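You operate a simulated robot arm through the tools that you are given. There is no shell and no other tool.

You run a simulated robot arm. Do the job below in one go: nothing can be reset, and whatever is moved stays where it is left.

TASK
Scrub the rim's scum off with the white brush and rinse the brush.
Fine: rinse it under the cold tap, which may run meanwhile; shut it after; brush back where it lay. Set down upright: white brush. What is to be rubbed or washed off counts as gone when no trace of it is left.

It is judged by the outcome, as a careful person would: the job done as asked, and still so three seconds after it is handed in. It fails if anything else is knocked over, pushed out of place, dropped, spilled or broken.

THE ROBOT
A 7-joint arm with a two-finger parallel gripper, fixed in place. Base frame: the origin is on the floor under the middle of its stand, x ahead of it, y to its left, z up. Units: m, rad, N and s.
With the tool pointing down near the work surface it reaches from about 0.34 to 0.86 m from the base axis. Its first joint turns from -2.897 to 2.897 rad. Payload 3.43 kg.
Tool frame: the origin (TCP) lies between the finger pads and is the grasp point; the fingertips stand 0.034 m ahead of it; z points along the fingers, y is the line along which they close. Largest opening 0.128 m; finger width 0.024, thickness 0.012; the body of the gripper, 0.048 by 0.13 m, starts 0.096 m behind the TCP.
Orientation is that of the tool frame in the base frame, as [roll, pitch, yaw] about the fixed x, y, z axes, in that order (R = Rz(yaw) Ry(pitch) Rx(roll)). With the fingers straight down and closing along the base's y, the tool's x points along the base's -x, its y along +y and its z along -z.

THE INTERFACE
- The arm moves only by the tool nudge_tool. Its argument "targets" is a list that holds one entry, the list of rows, each a list of 7 numbers: the shift along the base's x, y, z in mm, then the turn, a rotation vector about the base's x, y, z in rad, then the closure, from 0 (fully open) to 1 (shut). In form: [[[dx, dy, dz, rx, ry, rz, fingers], ...]]. A call has 1 to 20 rows; each row is the pose to reach, as a shift and turn from the pose commanded when the call began. Rows are played at 5 a second. More than 0.05 m and 0.15 rad between two rows, or a gripper value outside its range, and nothing of the call is played. Where a pose cannot be reached the arm comes as near as it can. A force on the tool above 40 N (or 10 N above the force at the start of the call, whichever is more), or a blocked arm, ends the call early, and 0.2 s more pass. Each finger travels about 0.153 m/s and halts on what it meets, pressing with about 44 N; the grip force reading is that of the motor and also rises with nothing between the fingers. The clock runs only during rows and for 0.2 s after the last one: add rows that repeat a pose to give the fingers time. It gives the time, the measured TCP pose, the force on the tool (base axes), the opening and the grip force at its end, in the units of the frame above (readings bear some noise), with the torque about the TCP (base axes, N m) and any sound that the robot's microphone picked up, and new pictures: "pictures" is both (left out), scene, wrist or none.
- Cameras (640 x 400 px; columns grow to the right, rows downward): "scene" is fixed at [0.3998, 0.6499, 1.4261]; the picture's right is [-0.99, -0.17, 0.00], its down [-0.12, 0.72, -0.69] and it looks along [0.11, -0.68, -0.73] (base axes); focal length 214 px, centre (320, 200). "wrist" rides on the gripper at [0.076, -0.011, -0.16] in the tool frame; the picture's right is [0.15, 0.99, 0.00], its down [-0.88, 0.13, -0.46] and it looks along [-0.45, 0.07, 0.89] (tool axes); focal length 234 px, centre (320, 200). There is no depth. A picture from a camera that has moved, and an enlarged one, comes with that camera's place and axes in the base frame and with its lens.
- zoom(camera, box): a new picture of the part [left, top, right, bottom] of that camera's present view, enlarged. It takes no simulated time.
- hand_in(): hands the job in; it is judged then, once.

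Nothing tells you positions but the pictures and the camera data. Unless the task says otherwise, let go and move clear before handing in.

The tools are called after ">>>" as name(argument=value, ...) on one line, values as JSON. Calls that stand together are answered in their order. nudge_tool: Moves the arm, as the interface text tells. Its arguments: {"type":"object","properties":{"targets":{"type":"array","items":{"type":"array","items":{"type":"array","items":{"type":"number"}}}},"pictures":{"type":"string","enum":["both","scene","wrist","none"]}},"required":["targets"]} The other tools are called the same way: zoom (camera, box) takes an enlarged picture of a part of a camera's view; hand_in () hands the job in.

At the start:

```text
clock: 0.0
eef_pos: [0.5783, -0.0054, 1.1957]
ee_rot: [3.141, 0.001, -3.14]
wrist_force: [0.1, -0.2, -0.1]
moment: [-0.02, 0.0, 0.02]
width: 0.1279
grip_force: 0.1
```

scene: 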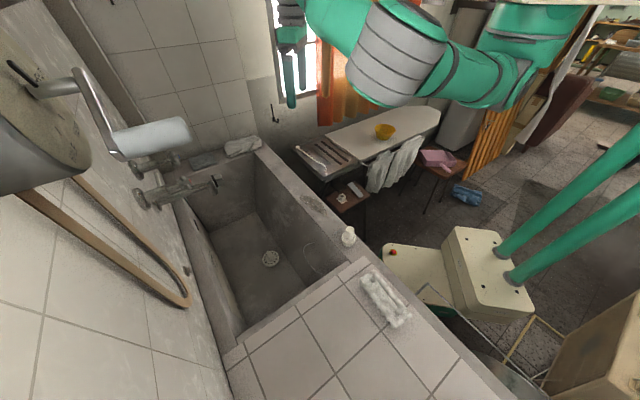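
wrist: 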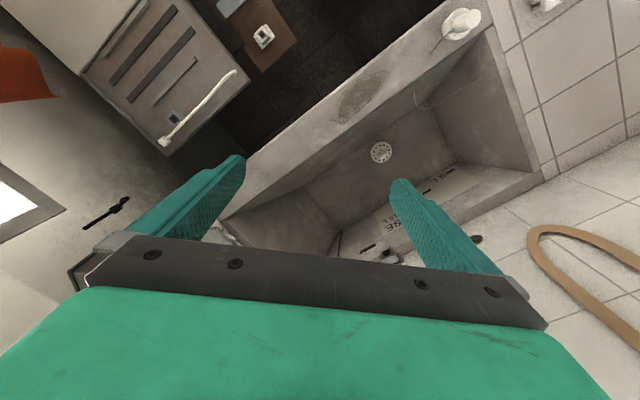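

I see a stone sink with a dark scum patch on its near rim, taps on the wall at the far end, a bottle on the rim, and some brush-like items. I'll zoom in to identify the white brush, the scum and the taps before moving.

>>> zoom(camera="scene", box=[260, 120, 420, 220])

>>> zoom(camera="scene", box=[110, 120, 270, 220])

>>> zoom(camera="scene", box=[280, 200, 440, 340])

>>> zoom(camera="wrist", box=[240, 0, 500, 160])

>>> zoom(camera="wrist", box=[60, 0, 300, 150])

```text
4.00 times, centred on (340, 170) of scene
camera zoom: at [0.3998, 0.6499, 1.4261], right [-0.99, -0.17, 0.0], down [-0.12, 0.72, -0.69], along [0.11, -0.68, -0.73], focal length 858 px, centre (240, 320)
```

zoom: 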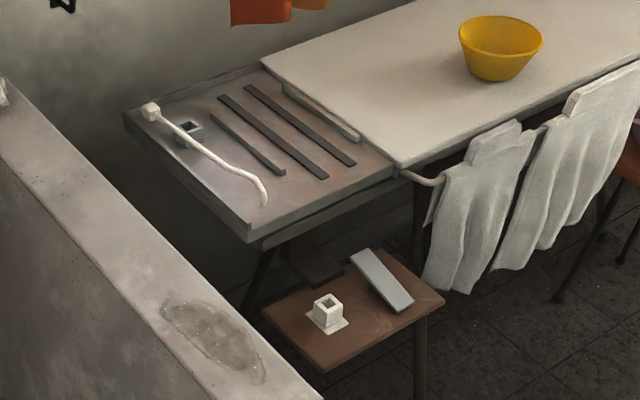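

```text
4.00 times, centred on (190, 170) of scene
camera zoom: at [0.3998, 0.6499, 1.4261], right [-0.99, -0.17, 0.0], down [-0.12, 0.72, -0.69], along [0.11, -0.68, -0.73], focal length 858 px, centre (840, 320)
```

zoom: 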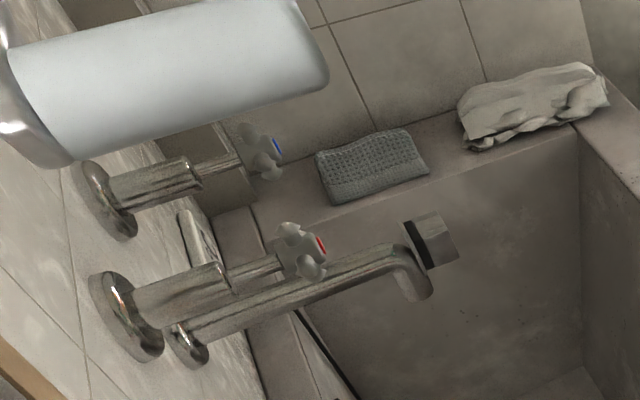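

```text
2.86 times, centred on (360, 270) of scene
camera zoom: at [0.3998, 0.6499, 1.4261], right [-0.99, -0.17, 0.0], down [-0.12, 0.72, -0.69], along [0.11, -0.68, -0.73], focal length 613 px, centre (206, 0)
```

zoom: 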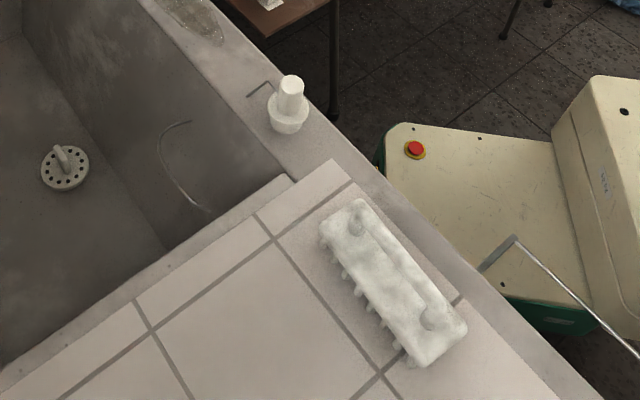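

```text
2.46 times, centred on (370, 80) of wrist
camera zoom: at [0.5029, -0.0165, 1.3555], right [-0.15, 0.99, 0.0], down [0.88, 0.13, 0.46], along [0.45, 0.07, -0.89], focal length 576 px, centre (197, 495)
```

zoom: 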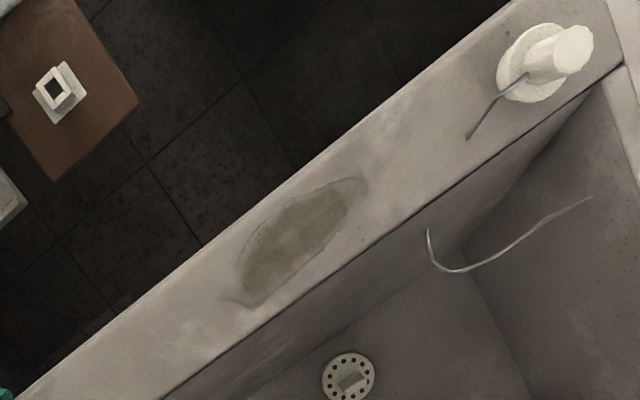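

```text
2.67 times, centred on (180, 75) of wrist
camera zoom: at [0.5029, -0.0165, 1.3555], right [-0.15, 0.99, 0.0], down [0.88, 0.13, 0.46], along [0.45, 0.07, -0.89], focal length 624 px, centre (693, 533)
```

zoom: 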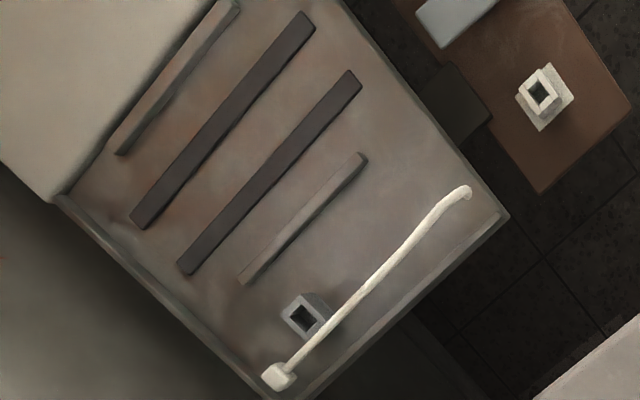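

The white items need a closer look: one on the rim's end (knob-shaped), one on the tiled counter (with nubs along its side), and a wand on the draining tray. I'll enlarge each.

>>> zoom(camera="scene", box=[330, 215, 378, 245])

>>> zoom(camera="scene", box=[345, 265, 425, 335])

>>> zoom(camera="wrist", box=[420, 0, 500, 50])

>>> zoom(camera="wrist", box=[500, 0, 600, 60])

>>> zoom(camera="wrist", box=[200, 140, 500, 280])

>>> zoom(camera="scene", box=[280, 130, 370, 210])

>>> zoom(camera="scene", box=[180, 130, 280, 180])

```text
13.33 times, centred on (354, 230) of scene
camera zoom: at [0.3998, 0.6499, 1.4261], right [-0.99, -0.17, 0.0], down [-0.12, 0.72, -0.69], along [0.11, -0.68, -0.73], focal length 2860 px, centre (-133, -200)
```

zoom: 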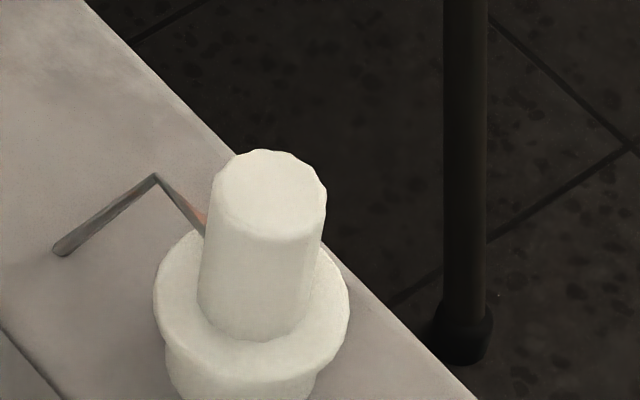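

```text
5.71 times, centred on (385, 300) of scene
camera zoom: at [0.3998, 0.6499, 1.4261], right [-0.99, -0.17, 0.0], down [-0.12, 0.72, -0.69], along [0.11, -0.68, -0.73], focal length 1226 px, centre (-51, -371)
```

zoom: 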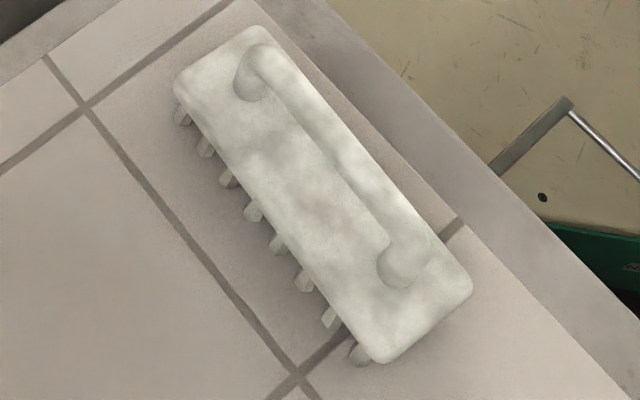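

```text
8.00 times, centred on (460, 25) of wrist
camera zoom: at [0.5029, -0.0165, 1.3555], right [-0.15, 0.99, 0.0], down [0.88, 0.13, 0.46], along [0.45, 0.07, -0.89], focal length 1873 px, centre (-800, 1600)
```

zoom: 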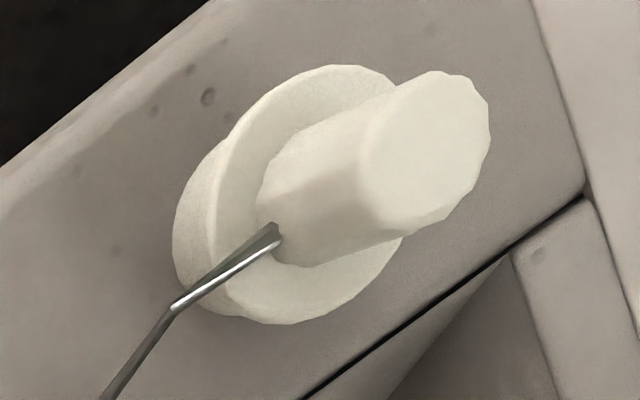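

```text
6.40 times, centred on (550, 30) of wrist
camera zoom: at [0.5029, -0.0165, 1.3555], right [-0.15, 0.99, 0.0], down [0.88, 0.13, 0.46], along [0.45, 0.07, -0.89], focal length 1499 px, centre (-1152, 1288)
```

zoom: 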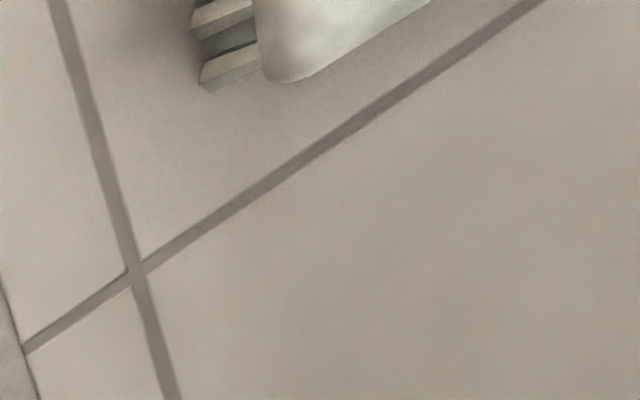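

```text
2.13 times, centred on (350, 210) of wrist
camera zoom: at [0.5029, -0.0165, 1.3555], right [-0.15, 0.99, 0.0], down [0.88, 0.13, 0.46], along [0.45, 0.07, -0.89], focal length 500 px, centre (256, 179)
```

zoom: 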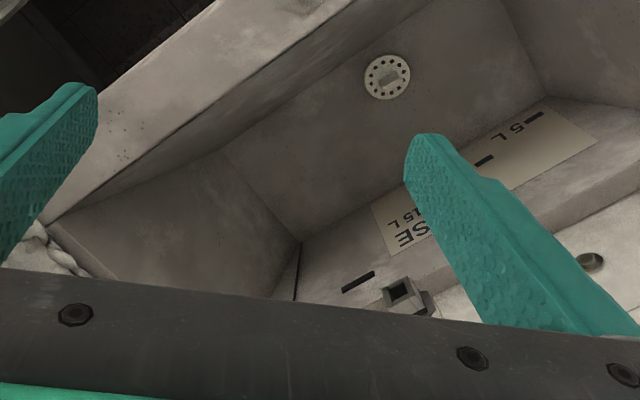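

```text
5.00 times, centred on (325, 170) of scene
camera zoom: at [0.3998, 0.6499, 1.4261], right [-0.99, -0.17, 0.0], down [-0.12, 0.72, -0.69], along [0.11, -0.68, -0.73], focal length 1072 px, centre (295, 350)
```

zoom: 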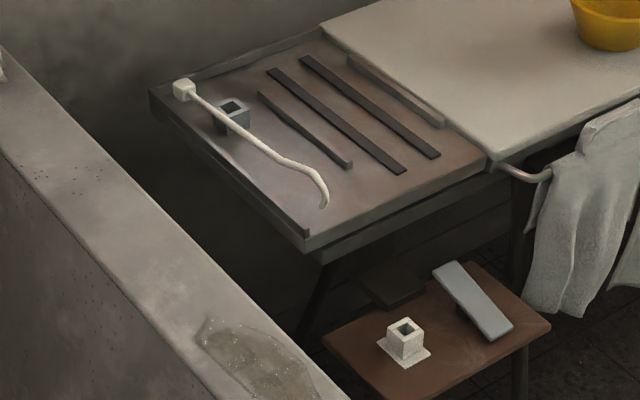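

```text
6.40 times, centred on (230, 155) of scene
camera zoom: at [0.3998, 0.6499, 1.4261], right [-0.99, -0.17, 0.0], down [-0.12, 0.72, -0.69], along [0.11, -0.68, -0.73], focal length 1373 px, centre (896, 488)
```

zoom: 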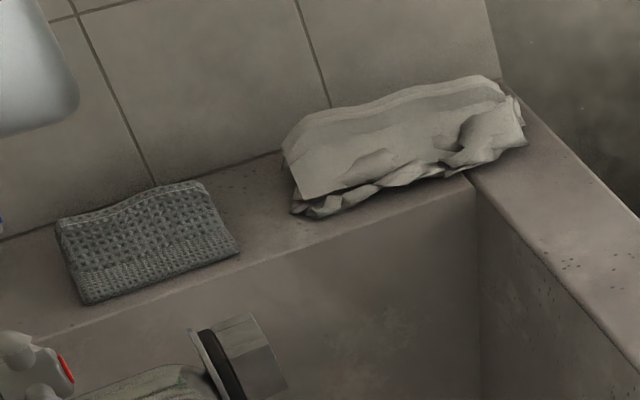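

The white brush looks to be the block scrub brush with a D-handle on the tiled counter (about x 0.25, y 0.41). The scum is on the rim near (0.52, 0.08, 0.79), and the blue-marked cold tap is on the wall beyond. I'll turn the wrist camera towards the wall and taps to locate them properly.

>>> nudge_tool(targets=[[[0, 0, 0, 0, 0, 0.14, 0], [0, 0, 0, 0, 0, 0.28, 0], [0, 0, 0, 0, 0, 0.42, 0], [0, 0, 0, 0, 0, 0.56, 0], [0, 0, 0, 0, 0, 0.7, 0], [0, 0, 0, 0, 0, 0.785, 0]]], pictures="both")

```text
clock: 1.4
eef_pos: [0.5784, -0.0062, 1.1965]
ee_rot: [-3.141, 0.001, -2.352]
wrist_force: [0.1, 0.4, 0.2]
moment: [0.0, -0.02, -0.03]
width: 0.128
grip_force: 0.0
camera wrist: at [0.5333, -0.0666, 1.3553], right [-0.81, 0.59, 0.0], down [0.53, 0.72, 0.46], along [0.27, 0.37, -0.89], focal length 234 px, centre (320, 200)
```

scene: 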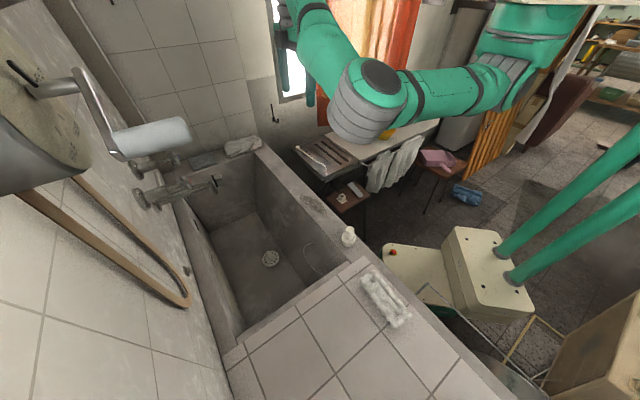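
wrist: 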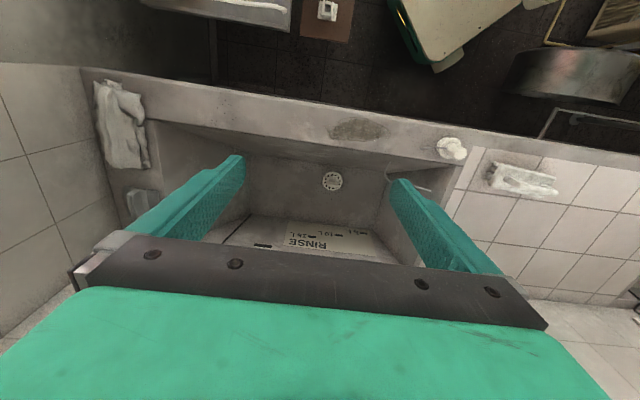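

The sink lies diagonal to the robot, the brush is on the counter at the right of this view, and the taps are hidden behind the gripper. I'll tilt the tool up towards the wall to see the taps.

>>> nudge_tool(targets=[[[0, 0, 0, 0.099, -0.099, 0, 0], [0, 0, 0, 0.198, -0.198, 0, 0], [0, 0, 0, 0.297, -0.297, 0, 0], [0, 0, 0, 0.396, -0.396, 0, 0], [0, 0, 0, 0.495, -0.495, 0, 0], [0, 0, 0, 0.566, -0.566, 0, 0]]], pictures="both")

```text
clock: 2.8
eef_pos: [0.5783, -0.0063, 1.1958]
ee_rot: [3.141, 0.801, -2.355]
wrist_force: [0.7, -0.3, -0.3]
moment: [-0.02, 0.02, -0.02]
width: 0.1283
grip_force: 0.0
camera wrist: at [0.4683, -0.1317, 1.2521], right [-0.77, 0.63, -0.11], down [0.11, 0.29, 0.95], along [0.63, 0.72, -0.3], focal length 234 px, centre (320, 200)
```

scene: 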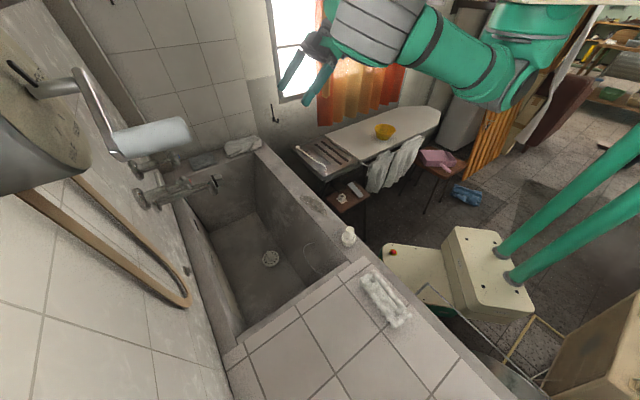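
wrist: 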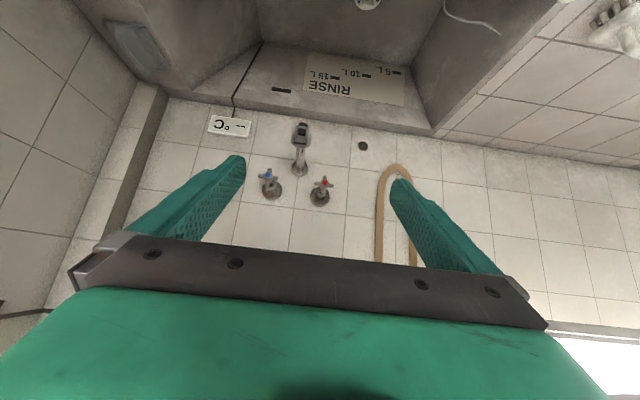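

The taps are now clearly visible between the fingers: blue (cold), red (hot) and the spout below, plus a small "°C" plate. I'll zoom in.

>>> zoom(camera="wrist", box=[200, 100, 360, 220])

>>> zoom(camera="wrist", box=[240, 100, 350, 210])

>>> zoom(camera="wrist", box=[200, 0, 420, 130])

>>> zoom(camera="wrist", box=[560, 0, 640, 60])

```text
3.33 times, centred on (280, 160) of wrist
camera zoom: at [0.4683, -0.1317, 1.2521], right [-0.77, 0.63, -0.11], down [0.11, 0.29, 0.95], along [0.63, 0.72, -0.3], focal length 781 px, centre (453, 333)
```

zoom: 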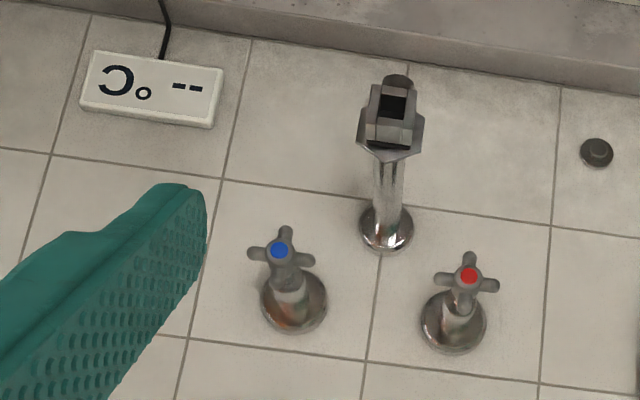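

```text
3.64 times, centred on (295, 155) of wrist
camera zoom: at [0.4683, -0.1317, 1.2521], right [-0.77, 0.63, -0.11], down [0.11, 0.29, 0.95], along [0.63, 0.72, -0.3], focal length 852 px, centre (411, 364)
```

zoom: 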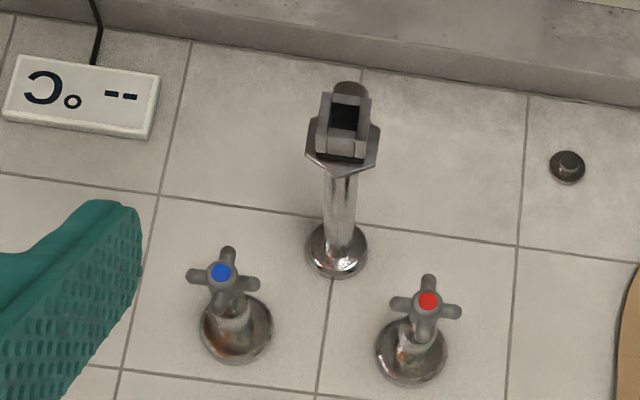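

```text
2.91 times, centred on (310, 65) of wrist
camera zoom: at [0.4683, -0.1317, 1.2521], right [-0.77, 0.63, -0.11], down [0.11, 0.29, 0.95], along [0.63, 0.72, -0.3], focal length 681 px, centre (349, 593)
```

zoom: 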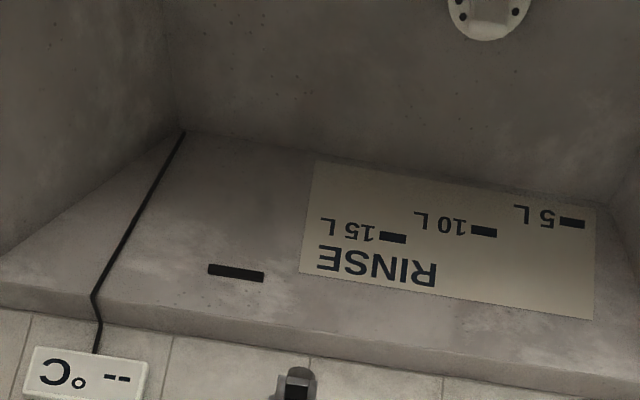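

```text
6.67 times, centred on (600, 30) of wrist
camera zoom: at [0.4683, -0.1317, 1.2521], right [-0.77, 0.63, -0.11], down [0.11, 0.29, 0.95], along [0.63, 0.72, -0.3], focal length 1561 px, centre (-1547, 1333)
```

zoom: 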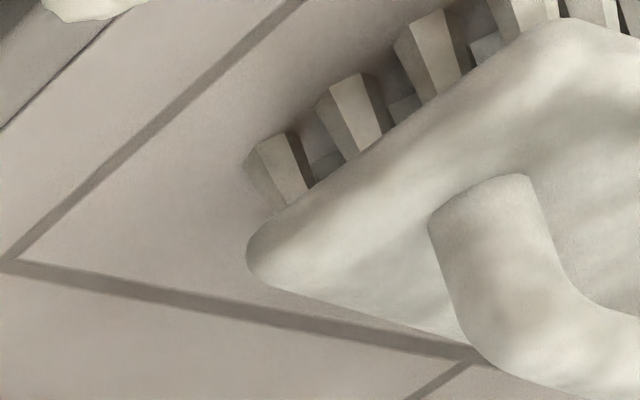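

I've triangulated the cold tap handle (blue) at about (0.916, 0.180, 1.038), with its axis perpendicular to the diagonal wall, and the hot one at (0.818, 0.278, 1.038). I'll open the cold tap first, so I'm moving the tool level and in front of it for a close look.

>>> nudge_tool(targets=[[[29, 10, -20, 0.068, -0.068, 0, 0], [58, 20, -40, 0.136, -0.136, 0, 0], [87, 30, -59, 0.204, -0.204, 0, 0], [116, 40, -79, 0.272, -0.272, 0, 0], [145, 50, -99, 0.34, -0.34, 0, 0], [174, 60, -119, 0.409, -0.409, 0, 0], [203, 70, -138, 0.477, -0.477, 0, 0], [232, 80, -158, 0.545, -0.545, 0, 0], [232, 80, -158, 0.545, -0.545, 0, 0]]], pictures="both")

```text
clock: 4.8
eef_pos: [0.811, 0.0736, 1.0374]
ee_rot: [0.099, 1.569, 0.885]
wrist_force: [-1.1, 0.2, -0.1]
moment: [-0.01, 0.0, 0.0]
width: 0.1282
grip_force: 0.1
camera wrist: at [0.7061, -0.0452, 0.9614], right [-0.7, 0.7, -0.15], down [-0.42, -0.23, 0.88], along [0.58, 0.68, 0.45], focal length 234 px, centre (320, 200)
```

scene: 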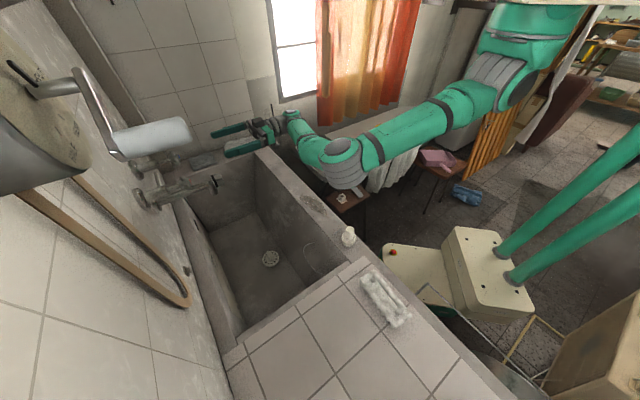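
wrist: 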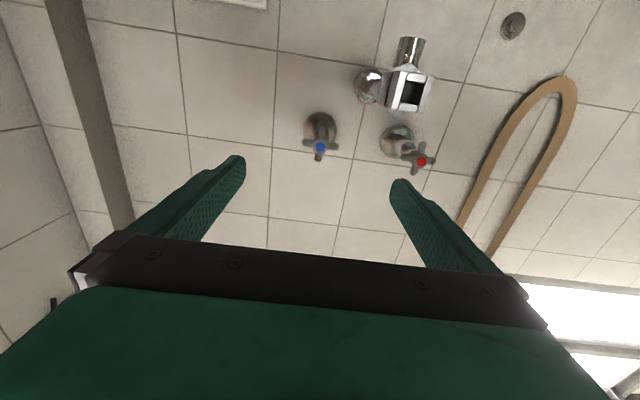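

The arm reached the pre-approach pose without trouble. Zooming on the taps and spout.

>>> zoom(camera="wrist", box=[290, 20, 450, 180])

>>> zoom(camera="wrist", box=[290, 100, 370, 170])

>>> zoom(camera="scene", box=[110, 100, 290, 210])

```text
2.50 times, centred on (370, 100) of wrist
camera zoom: at [0.7061, -0.0452, 0.9614], right [-0.7, 0.7, -0.15], down [-0.42, -0.23, 0.88], along [0.58, 0.68, 0.45], focal length 585 px, centre (195, 450)
```

zoom: 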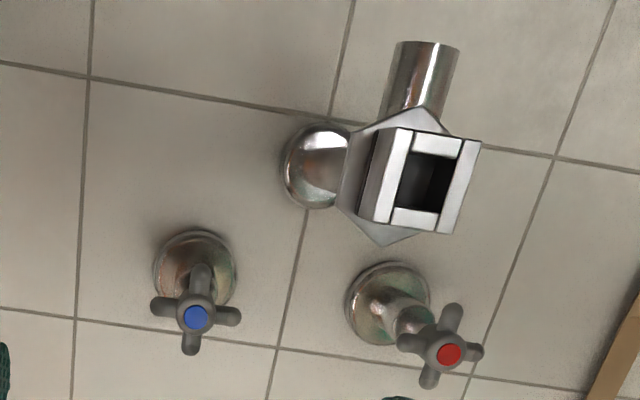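

```text
5.71 times, centred on (330, 135) of wrist
camera zoom: at [0.7061, -0.0452, 0.9614], right [-0.7, 0.7, -0.15], down [-0.42, -0.23, 0.88], along [0.58, 0.68, 0.45], focal length 1338 px, centre (263, 571)
```

zoom: 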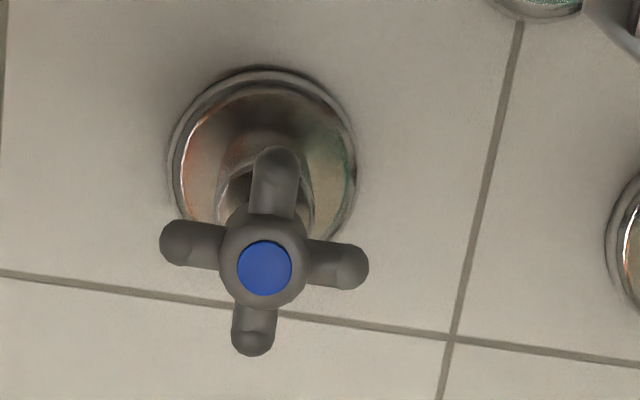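

```text
3.56 times, centred on (200, 155) of scene
camera zoom: at [0.3998, 0.6499, 1.4261], right [-0.99, -0.17, 0.0], down [-0.12, 0.72, -0.69], along [0.11, -0.68, -0.73], focal length 763 px, centre (747, 360)
```

zoom: 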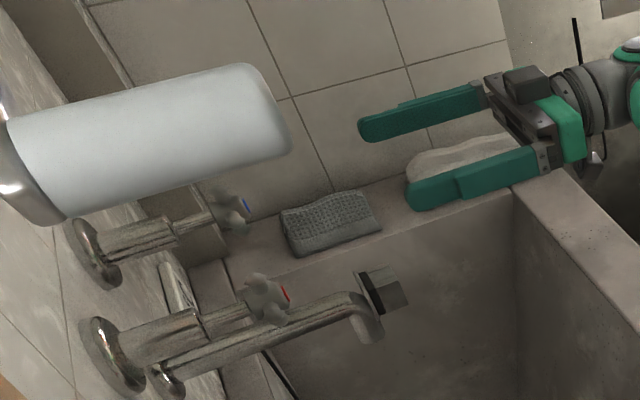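

The cold handle is a four-lobed cross (span about 48 mm) in a "+" position. I'll roll the tool 45° so each finger slides between two lobes, then approach it.

>>> nudge_tool(targets=[[[0, 0, 0, 0.0925, 0.0925, 0, 0], [0, 0, 0, 0.185, 0.185, 0, 0], [0, 0, 0, 0.2775, 0.2775, 0, 0], [0, 0, 0, 0.37, 0.37, 0, 0], [0, 0, 0, 0.4625, 0.4625, 0, 0], [0, 0, 0, 0.555, 0.555, 0, 0], [25, 26, 0, 0.555, 0.555, 0, 0], [50, 52, 0, 0.555, 0.555, 0, 0], [50, 52, 0, 0.555, 0.555, 0, 0]]], pictures="both")

```text
clock: 6.8
eef_pos: [0.8615, 0.1265, 1.0366]
ee_rot: [1.571, 0.784, 2.358]
wrist_force: [0.3, 0.1, -0.3]
moment: [0.0, 0.0, 0.0]
width: 0.1281
grip_force: 0.0
camera wrist: at [0.7162, 0.0469, 0.9758], right [-0.57, 0.57, 0.6], down [0.05, -0.7, 0.71], along [0.82, 0.44, 0.37], focal length 234 px, centre (320, 200)
```

scene: 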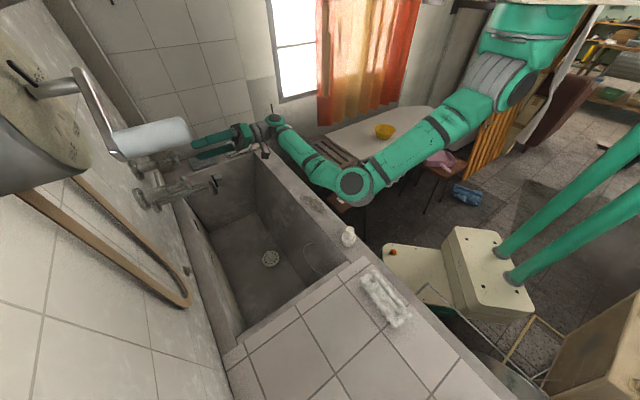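
wrist: 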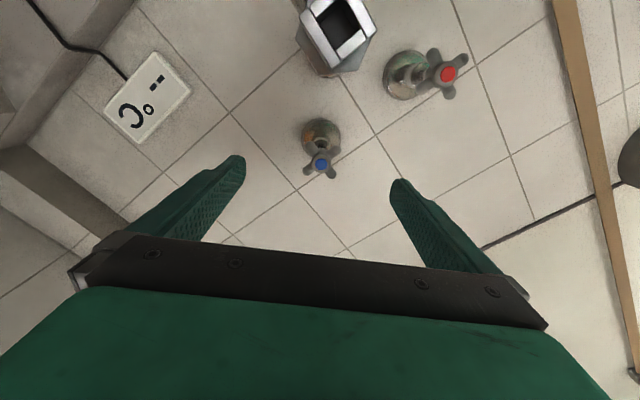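

>>> zoom(camera="scene", box=[180, 100, 440, 260])

>>> zoom(camera="wrist", box=[270, 90, 370, 200])

```text
2.46 times, centred on (310, 180) of scene
camera zoom: at [0.3998, 0.6499, 1.4261], right [-0.99, -0.17, 0.0], down [-0.12, 0.72, -0.69], along [0.11, -0.68, -0.73], focal length 528 px, centre (345, 249)
```

zoom: 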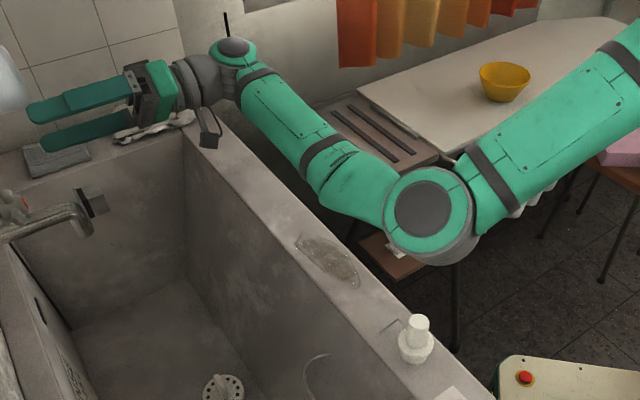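

```text
3.64 times, centred on (320, 145) of wrist
camera zoom: at [0.7162, 0.0469, 0.9758], right [-0.57, 0.57, 0.6], down [0.05, -0.7, 0.71], along [0.82, 0.44, 0.37], focal length 852 px, centre (320, 400)
```

zoom: 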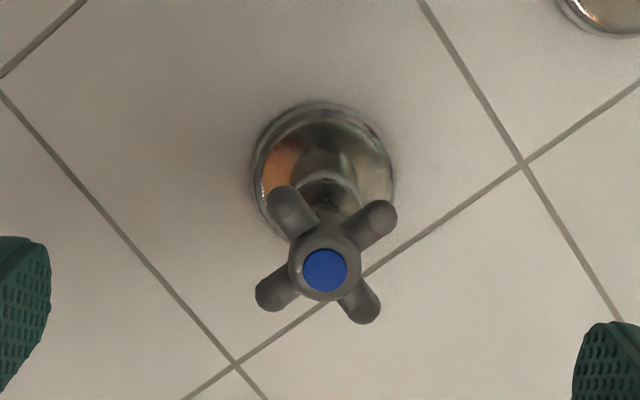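

The handle is centred between the fingers, with lobes aligned in an X relative to them. I'll advance the last 7 cm slowly with a 3 mm lift.

>>> nudge_tool(targets=[[[12, 12, 2, 0, 0, 0, 0], [24, 24, 3, 0, 0, 0, 0], [36, 36, 3, 0, 0, 0, 0], [49, 49, 3, 0, 0, 0, 0], [49, 49, 3, 0, 0, 0, 0]]], pictures="both")

```text
clock: 8.0
eef_pos: [0.9103, 0.1756, 1.0398]
ee_rot: [1.571, 0.787, 2.355]
wrist_force: [0.0, -0.3, 1.1]
moment: [0.01, 0.0, 0.01]
width: 0.128
grip_force: 0.1
camera wrist: at [0.7648, 0.0954, 0.9789], right [-0.57, 0.57, 0.6], down [0.05, -0.7, 0.71], along [0.82, 0.44, 0.37], focal length 234 px, centre (320, 200)
```

scene: 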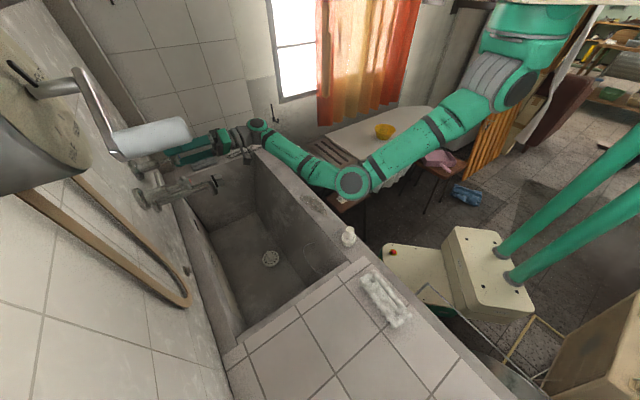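
wrist: 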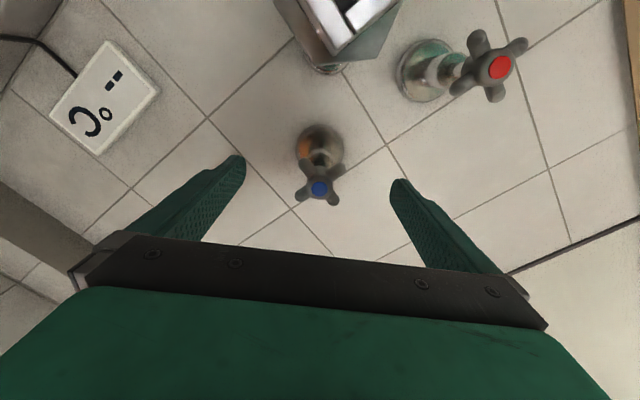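

The handle sits right between the fingertips. I'll close the fingers onto it.

>>> nudge_tool(targets=[[[0, 0, 0, 0, 0, 0, 0.4], [0, 0, 0, 0, 0, 0, 0.8], [0, 0, 0, 0, 0, 0, 1], [0, 0, 0, 0, 0, 0, 1]]], pictures="wrist")

```text
clock: 9.0
eef_pos: [0.9101, 0.1758, 1.0402]
ee_rot: [1.57, 0.786, 2.356]
wrist_force: [4.2, -0.6, -2.1]
moment: [0.03, -0.03, -0.28]
width: 0.0518
grip_force: 45.3
camera wrist: at [0.765, 0.0952, 0.9787], right [-0.57, 0.57, 0.6], down [0.05, -0.7, 0.72], along [0.82, 0.44, 0.37], focal length 234 px, centre (320, 200)
```

wrist: 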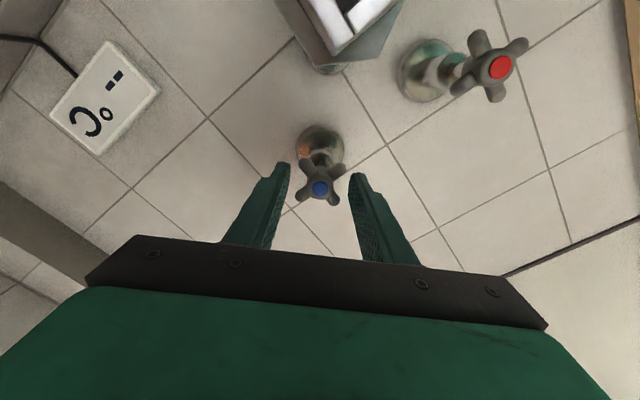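

The fingers gripped something 52 mm wide (the handle's full span). Now I'll turn it counter-clockwise (opening) by about 45° and watch for water.

>>> nudge_tool(targets=[[[0, 0, 0, -0.08, -0.08, 0, 1], [0, 0, 0, -0.16, -0.16, 0, 1], [0, 0, 0, -0.24, -0.24, 0, 1], [0, 0, 0, -0.32, -0.32, 0, 1], [0, 0, 0, -0.4, -0.4, 0, 1], [0, 0, 0, -0.48, -0.48, 0, 1], [0, 0, 0, -0.555, -0.555, 0, 1]]], pictures="both")

```text
clock: 10.6
eef_pos: [0.9104, 0.1759, 1.0397]
ee_rot: [-1.697, 1.568, -0.913]
wrist_force: [15.7, 1.9, -6.6]
moment: [0.0, 0.09, -0.23]
width: 0.0516
grip_force: 45.0
camera wrist: at [0.8052, 0.0549, 0.9644], right [-0.7, 0.7, -0.15], down [-0.42, -0.23, 0.88], along [0.58, 0.68, 0.45], focal length 234 px, centre (320, 200)
```

scene: 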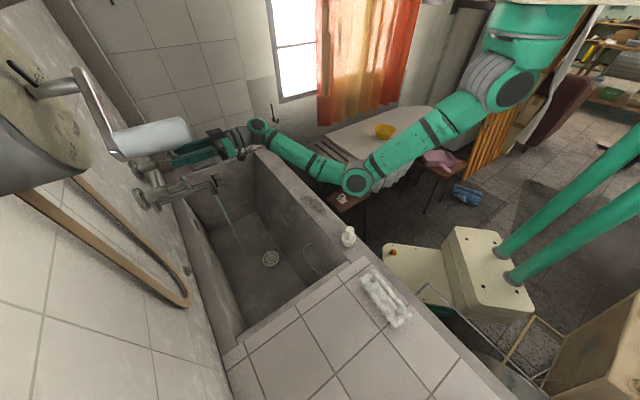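
wrist: 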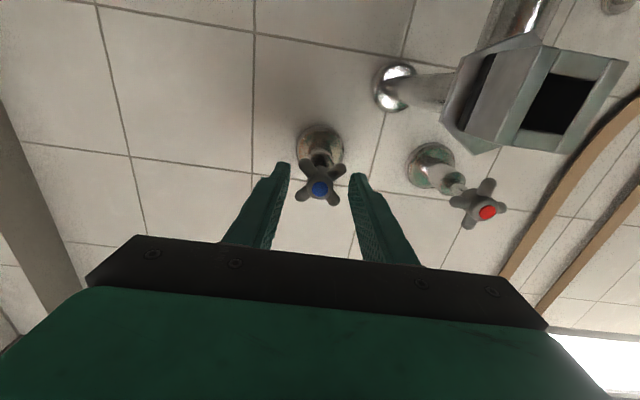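

The handle turned and water is now running from the spout. I'll zoom in on the stream and its landing spot.

>>> zoom(camera="scene", box=[150, 150, 310, 290])

>>> zoom(camera="scene", box=[190, 165, 250, 215])

```text
2.86 times, centred on (230, 220) of scene
camera zoom: at [0.3998, 0.6499, 1.4261], right [-0.99, -0.17, 0.0], down [-0.12, 0.72, -0.69], along [0.11, -0.68, -0.73], focal length 613 px, centre (577, 143)
```

zoom: 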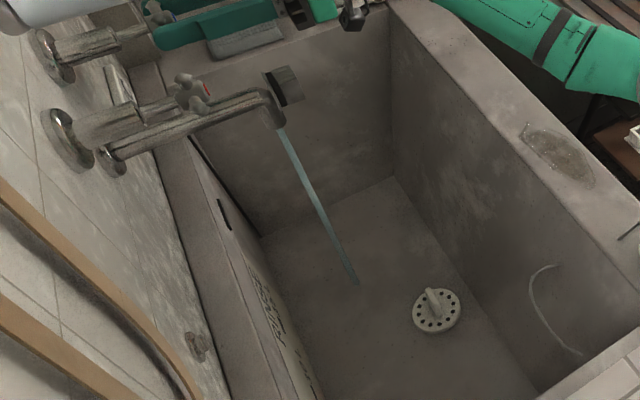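

```text
8.00 times, centred on (220, 190) of scene
camera zoom: at [0.3998, 0.6499, 1.4261], right [-0.99, -0.17, 0.0], down [-0.12, 0.72, -0.69], along [0.11, -0.68, -0.73], focal length 1716 px, centre (1120, 280)
```

zoom: 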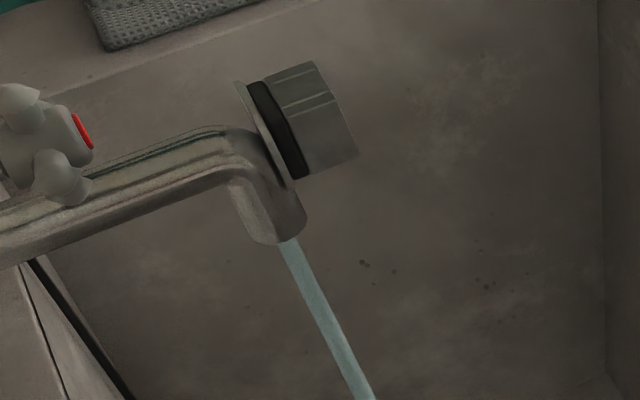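

Water runs straight down from the spout outlet (about 0.836, 0.200, z 0.90) into the basin, towards the drain. I'll let go of the handle and back away from the wall.

>>> nudge_tool(targets=[[[0, 0, 0, 0, 0, 0, 0.3], [0, 0, 0, 0, 0, 0, 0], [0, 0, 0, 0, 0, 0, 0], [-25, -25, 0, 0, 0, 0, 0], [-50, -50, 0, 0, 0, 0, 0], [-80, -80, 0, 0, 0, 0, 0], [-110, -110, 5, 0, 0, 0, 0], [-140, -140, 20, 0, 0, 0, 0], [-170, -160, 40, 0, 0, 0, 0], [-170, -160, 40, 0, 0, 0, 0]]], pictures="both")

```text
clock: 12.8
eef_pos: [0.7397, 0.0164, 1.0811]
ee_rot: [-0.876, 1.57, -0.088]
wrist_force: [-0.4, 0.0, 0.6]
moment: [-0.01, 0.01, 0.0]
width: 0.1282
grip_force: 0.1
camera wrist: at [0.634, -0.1042, 1.0056], right [-0.7, 0.7, -0.15], down [-0.41, -0.23, 0.88], along [0.58, 0.68, 0.45], focal length 234 px, centre (320, 200)
```

scene: 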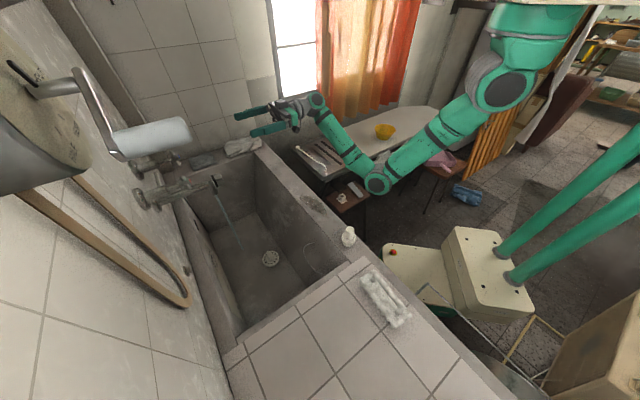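
wrist: 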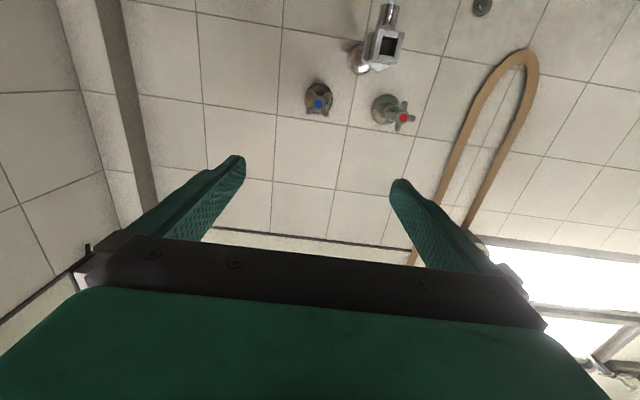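

Backed off with the tap still running. Next I'll bring the tool upright again and head back towards the brush.

>>> nudge_tool(targets=[[[-24, 11, 6, -0.0925, 0.0925, 0, 0], [-48, 22, 12, -0.185, 0.185, 0, 0], [-72, 33, 18, -0.2775, 0.2775, 0, 0], [-96, 44, 24, -0.37, 0.37, 0, 0], [-120, 55, 30, -0.4625, 0.4625, 0, 0], [-144, 66, 36, -0.555, 0.555, 0, 0], [-168, 77, 42, -0.6475, 0.6475, 0, 0], [-192, 88, 48, -0.74, 0.74, 0, 0], [-216, 99, 54, -0.8325, 0.8325, 0, 0], [-240, 110, 60, -0.925, 0.925, 0, 0], [-264, 121, 66, -1.0175, 1.0175, 0, 0], [-290, 134, 70, -1.1107, 1.1107, 0, 0], [-290, 134, 70, -1.1107, 1.1107, 0, 0]]], pictures="both")

```text
clock: 15.6
eef_pos: [0.4483, 0.1499, 1.1508]
ee_rot: [3.141, 0.001, -2.356]
wrist_force: [-0.1, 0.3, 0.2]
moment: [0.01, 0.0, 0.0]
width: 0.128
grip_force: 0.0
camera wrist: at [0.4039, 0.088, 1.3106], right [-0.8, 0.6, 0.0], down [0.53, 0.72, 0.45], along [0.27, 0.37, -0.89], focal length 234 px, centre (320, 200)
```

scene: 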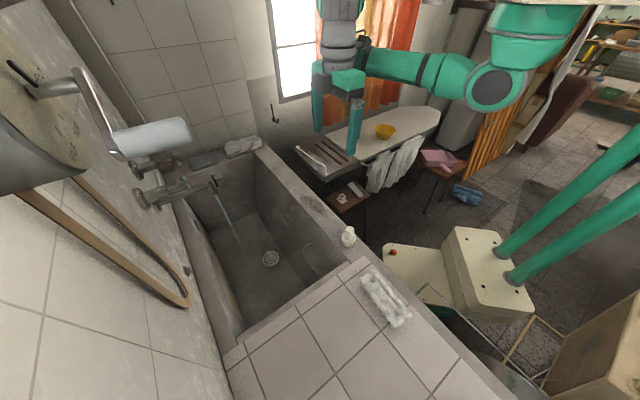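
wrist: 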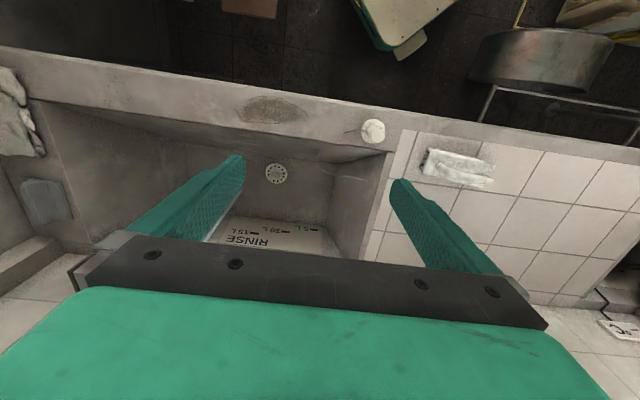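

Good view of the rim, dispenser and brush. I'll zoom in on the brush and the scum.

>>> zoom(camera="wrist", box=[400, 120, 520, 210])

>>> zoom(camera="wrist", box=[220, 80, 400, 160])

```text
4.44 times, centred on (460, 165) of wrist
camera zoom: at [0.4039, 0.088, 1.3106], right [-0.8, 0.6, 0.0], down [0.53, 0.72, 0.45], along [0.27, 0.37, -0.89], focal length 1041 px, centre (-302, 356)
```

zoom: 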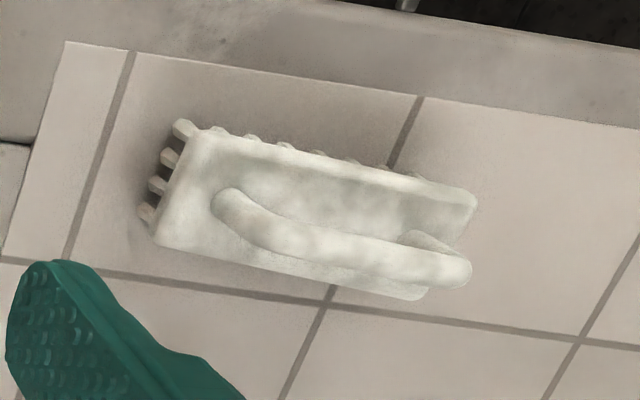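

```text
3.56 times, centred on (310, 120) of wrist
camera zoom: at [0.4039, 0.088, 1.3106], right [-0.8, 0.6, 0.0], down [0.53, 0.72, 0.45], along [0.27, 0.37, -0.89], focal length 833 px, centre (356, 484)
```

zoom: 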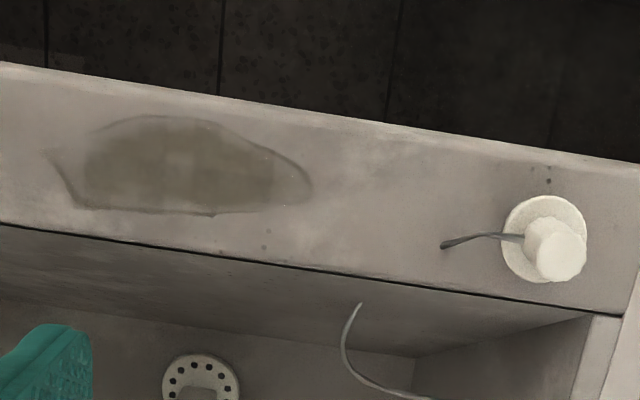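

The scum patch spans about 16 × 6 cm on the rim (centre ~(0.523, 0.076)), and the brush lies upright at ~(0.26, 0.41) with its handle along the rim direction. I'll move above it with the fingers turned to close across the handle.

>>> nudge_tool(targets=[[[-16, 22, -8, 0, 0, -0.131, 0], [-31, 44, -17, 0, 0, -0.262, 0], [-47, 66, -25, 0, 0, -0.393, 0], [-63, 88, -33, 0, 0, -0.524, 0], [-78, 110, -42, 0, 0, -0.654, 0], [-94, 132, -50, 0, 0, -0.785, 0], [-110, 155, -58, 0, 0, -0.916, 0], [-125, 177, -67, 0, 0, -1.047, 0], [-141, 199, -75, 0, 0, -1.178, 0], [-157, 221, -83, 0, 0, -1.309, 0], [-172, 243, -92, 0, 0, -1.44, 0], [-188, 265, -100, 0, 0, -1.571, 0], [-188, 265, -100, 0, 0, -1.571, 0]]], pictures="both")

```text
clock: 18.4
eef_pos: [0.2601, 0.4131, 1.0503]
ee_rot: [3.141, 0.0, 2.355]
wrist_force: [-0.3, -0.5, 0.6]
moment: [0.08, -0.06, 0.0]
width: 0.1281
grip_force: 0.0
out of reach, approached as far as the arm can: row 12
camera wrist: at [0.199, 0.4597, 1.2103], right [0.6, 0.8, 0.0], down [0.71, -0.53, 0.46], along [0.37, -0.27, -0.89], focal length 234 px, centre (320, 200)
```

scene: 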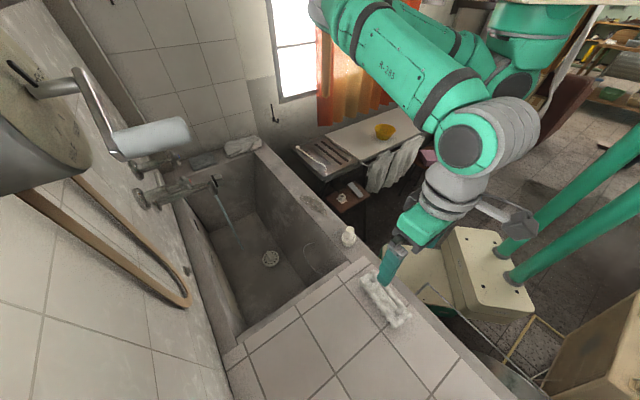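
wrist: 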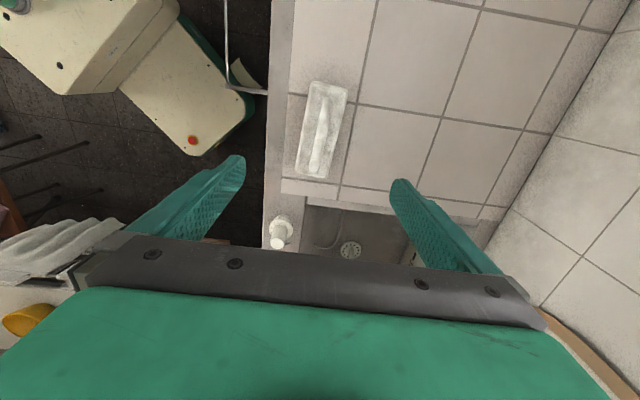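

The pose was only just at a joint limit, so I'll use the flipped wrist orientation instead. First, a close look at the brush from here.

>>> zoom(camera="wrist", box=[270, 70, 390, 190])

>>> zoom(camera="wrist", box=[250, 190, 330, 260])

```text
3.33 times, centred on (330, 130) of wrist
camera zoom: at [0.199, 0.4597, 1.2103], right [0.6, 0.8, 0.0], down [0.71, -0.53, 0.46], along [0.37, -0.27, -0.89], focal length 781 px, centre (287, 433)
```

zoom: 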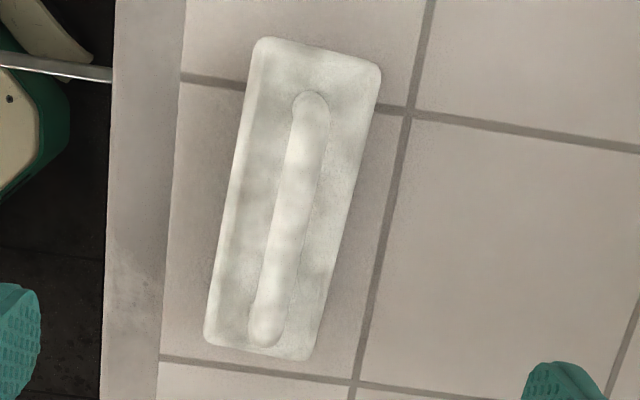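

```text
5.71 times, centred on (290, 225) of wrist
camera zoom: at [0.199, 0.4597, 1.2103], right [0.6, 0.8, 0.0], down [0.71, -0.53, 0.46], along [0.37, -0.27, -0.89], focal length 1338 px, centre (491, 57)
```

zoom: 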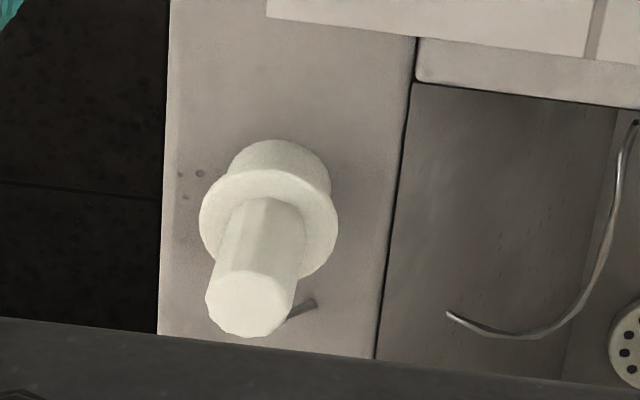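

From two views the brush handle's centre is at about (0.2625, 0.415, 0.843), brush axis at 132° in the base frame. I'll rotate the wrist the other way to the flipped orientation, staying high above.

>>> nudge_tool(targets=[[[0, 0, 20, 0, 0, 0.14, 0], [0, 0, 20, 0, 0, 0.28, 0], [0, 0, 20, 0, 0, 0.42, 0], [0, 0, 20, 0, 0, 0.56, 0], [0, 0, 20, 0, 0, 0.7, 0], [0, 0, 20, 0, 0, 0.84, 0], [0, 0, 20, 0, 0, 0.98, 0], [0, 0, 20, 0, 0, 1.12, 0], [0, 0, 20, 0, 0, 1.26, 0], [0, 0, 20, 0, 0, 1.4, 0], [0, 0, 20, 0, 0, 1.54, 0], [0, 0, 20, 0, 0, 1.571, 0]]], pictures="none")

>>> nudge_tool(targets=[[[0, 0, 0, 0, 0, 0.14, 0], [0, 0, 0, 0, 0, 0.28, 0], [0, 0, 0, 0, 0, 0.42, 0], [0, 0, 0, 0, 0, 0.56, 0], [0, 0, 0, 0, 0, 0.7, 0], [0, 0, 0, 0, 0, 0.84, 0], [0, 0, 0, 0, 0, 0.98, 0], [0, 0, 0, 0, 0, 1.12, 0], [0, 0, 0, 0, 0, 1.26, 0], [0, 0, 0, 0, 0, 1.4, 0], [0, 0, 0, 0, 0, 1.5235, 0], [0, 0, 0, 0, 0, 1.5235, 0]]], pictures="both")

```text
clock: 21.0
eef_pos: [0.2611, 0.4133, 1.0711]
ee_rot: [3.141, -0.001, -2.354]
wrist_force: [0.0, 0.1, -1.1]
moment: [-0.03, 0.0, 0.01]
width: 0.1277
grip_force: 0.1
```

```text
clock: 23.6
eef_pos: [0.2607, 0.414, 1.0699]
ee_rot: [-3.14, -0.001, -0.831]
wrist_force: [1.0, 0.4, 0.3]
moment: [-0.06, -0.02, -0.02]
width: 0.1281
grip_force: 0.0
camera wrist: at [0.3209, 0.3663, 1.2303], right [-0.63, -0.78, 0.0], down [-0.69, 0.56, 0.46], along [-0.35, 0.29, -0.89], focal length 234 px, centre (320, 200)
```

scene: 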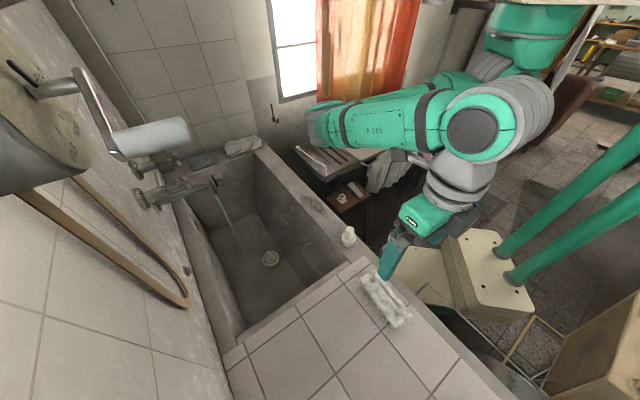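
wrist: 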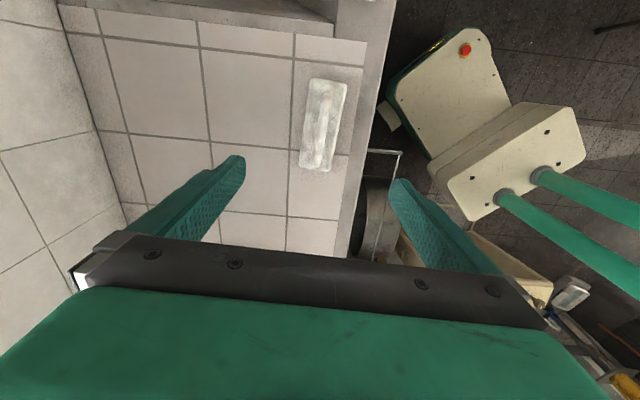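

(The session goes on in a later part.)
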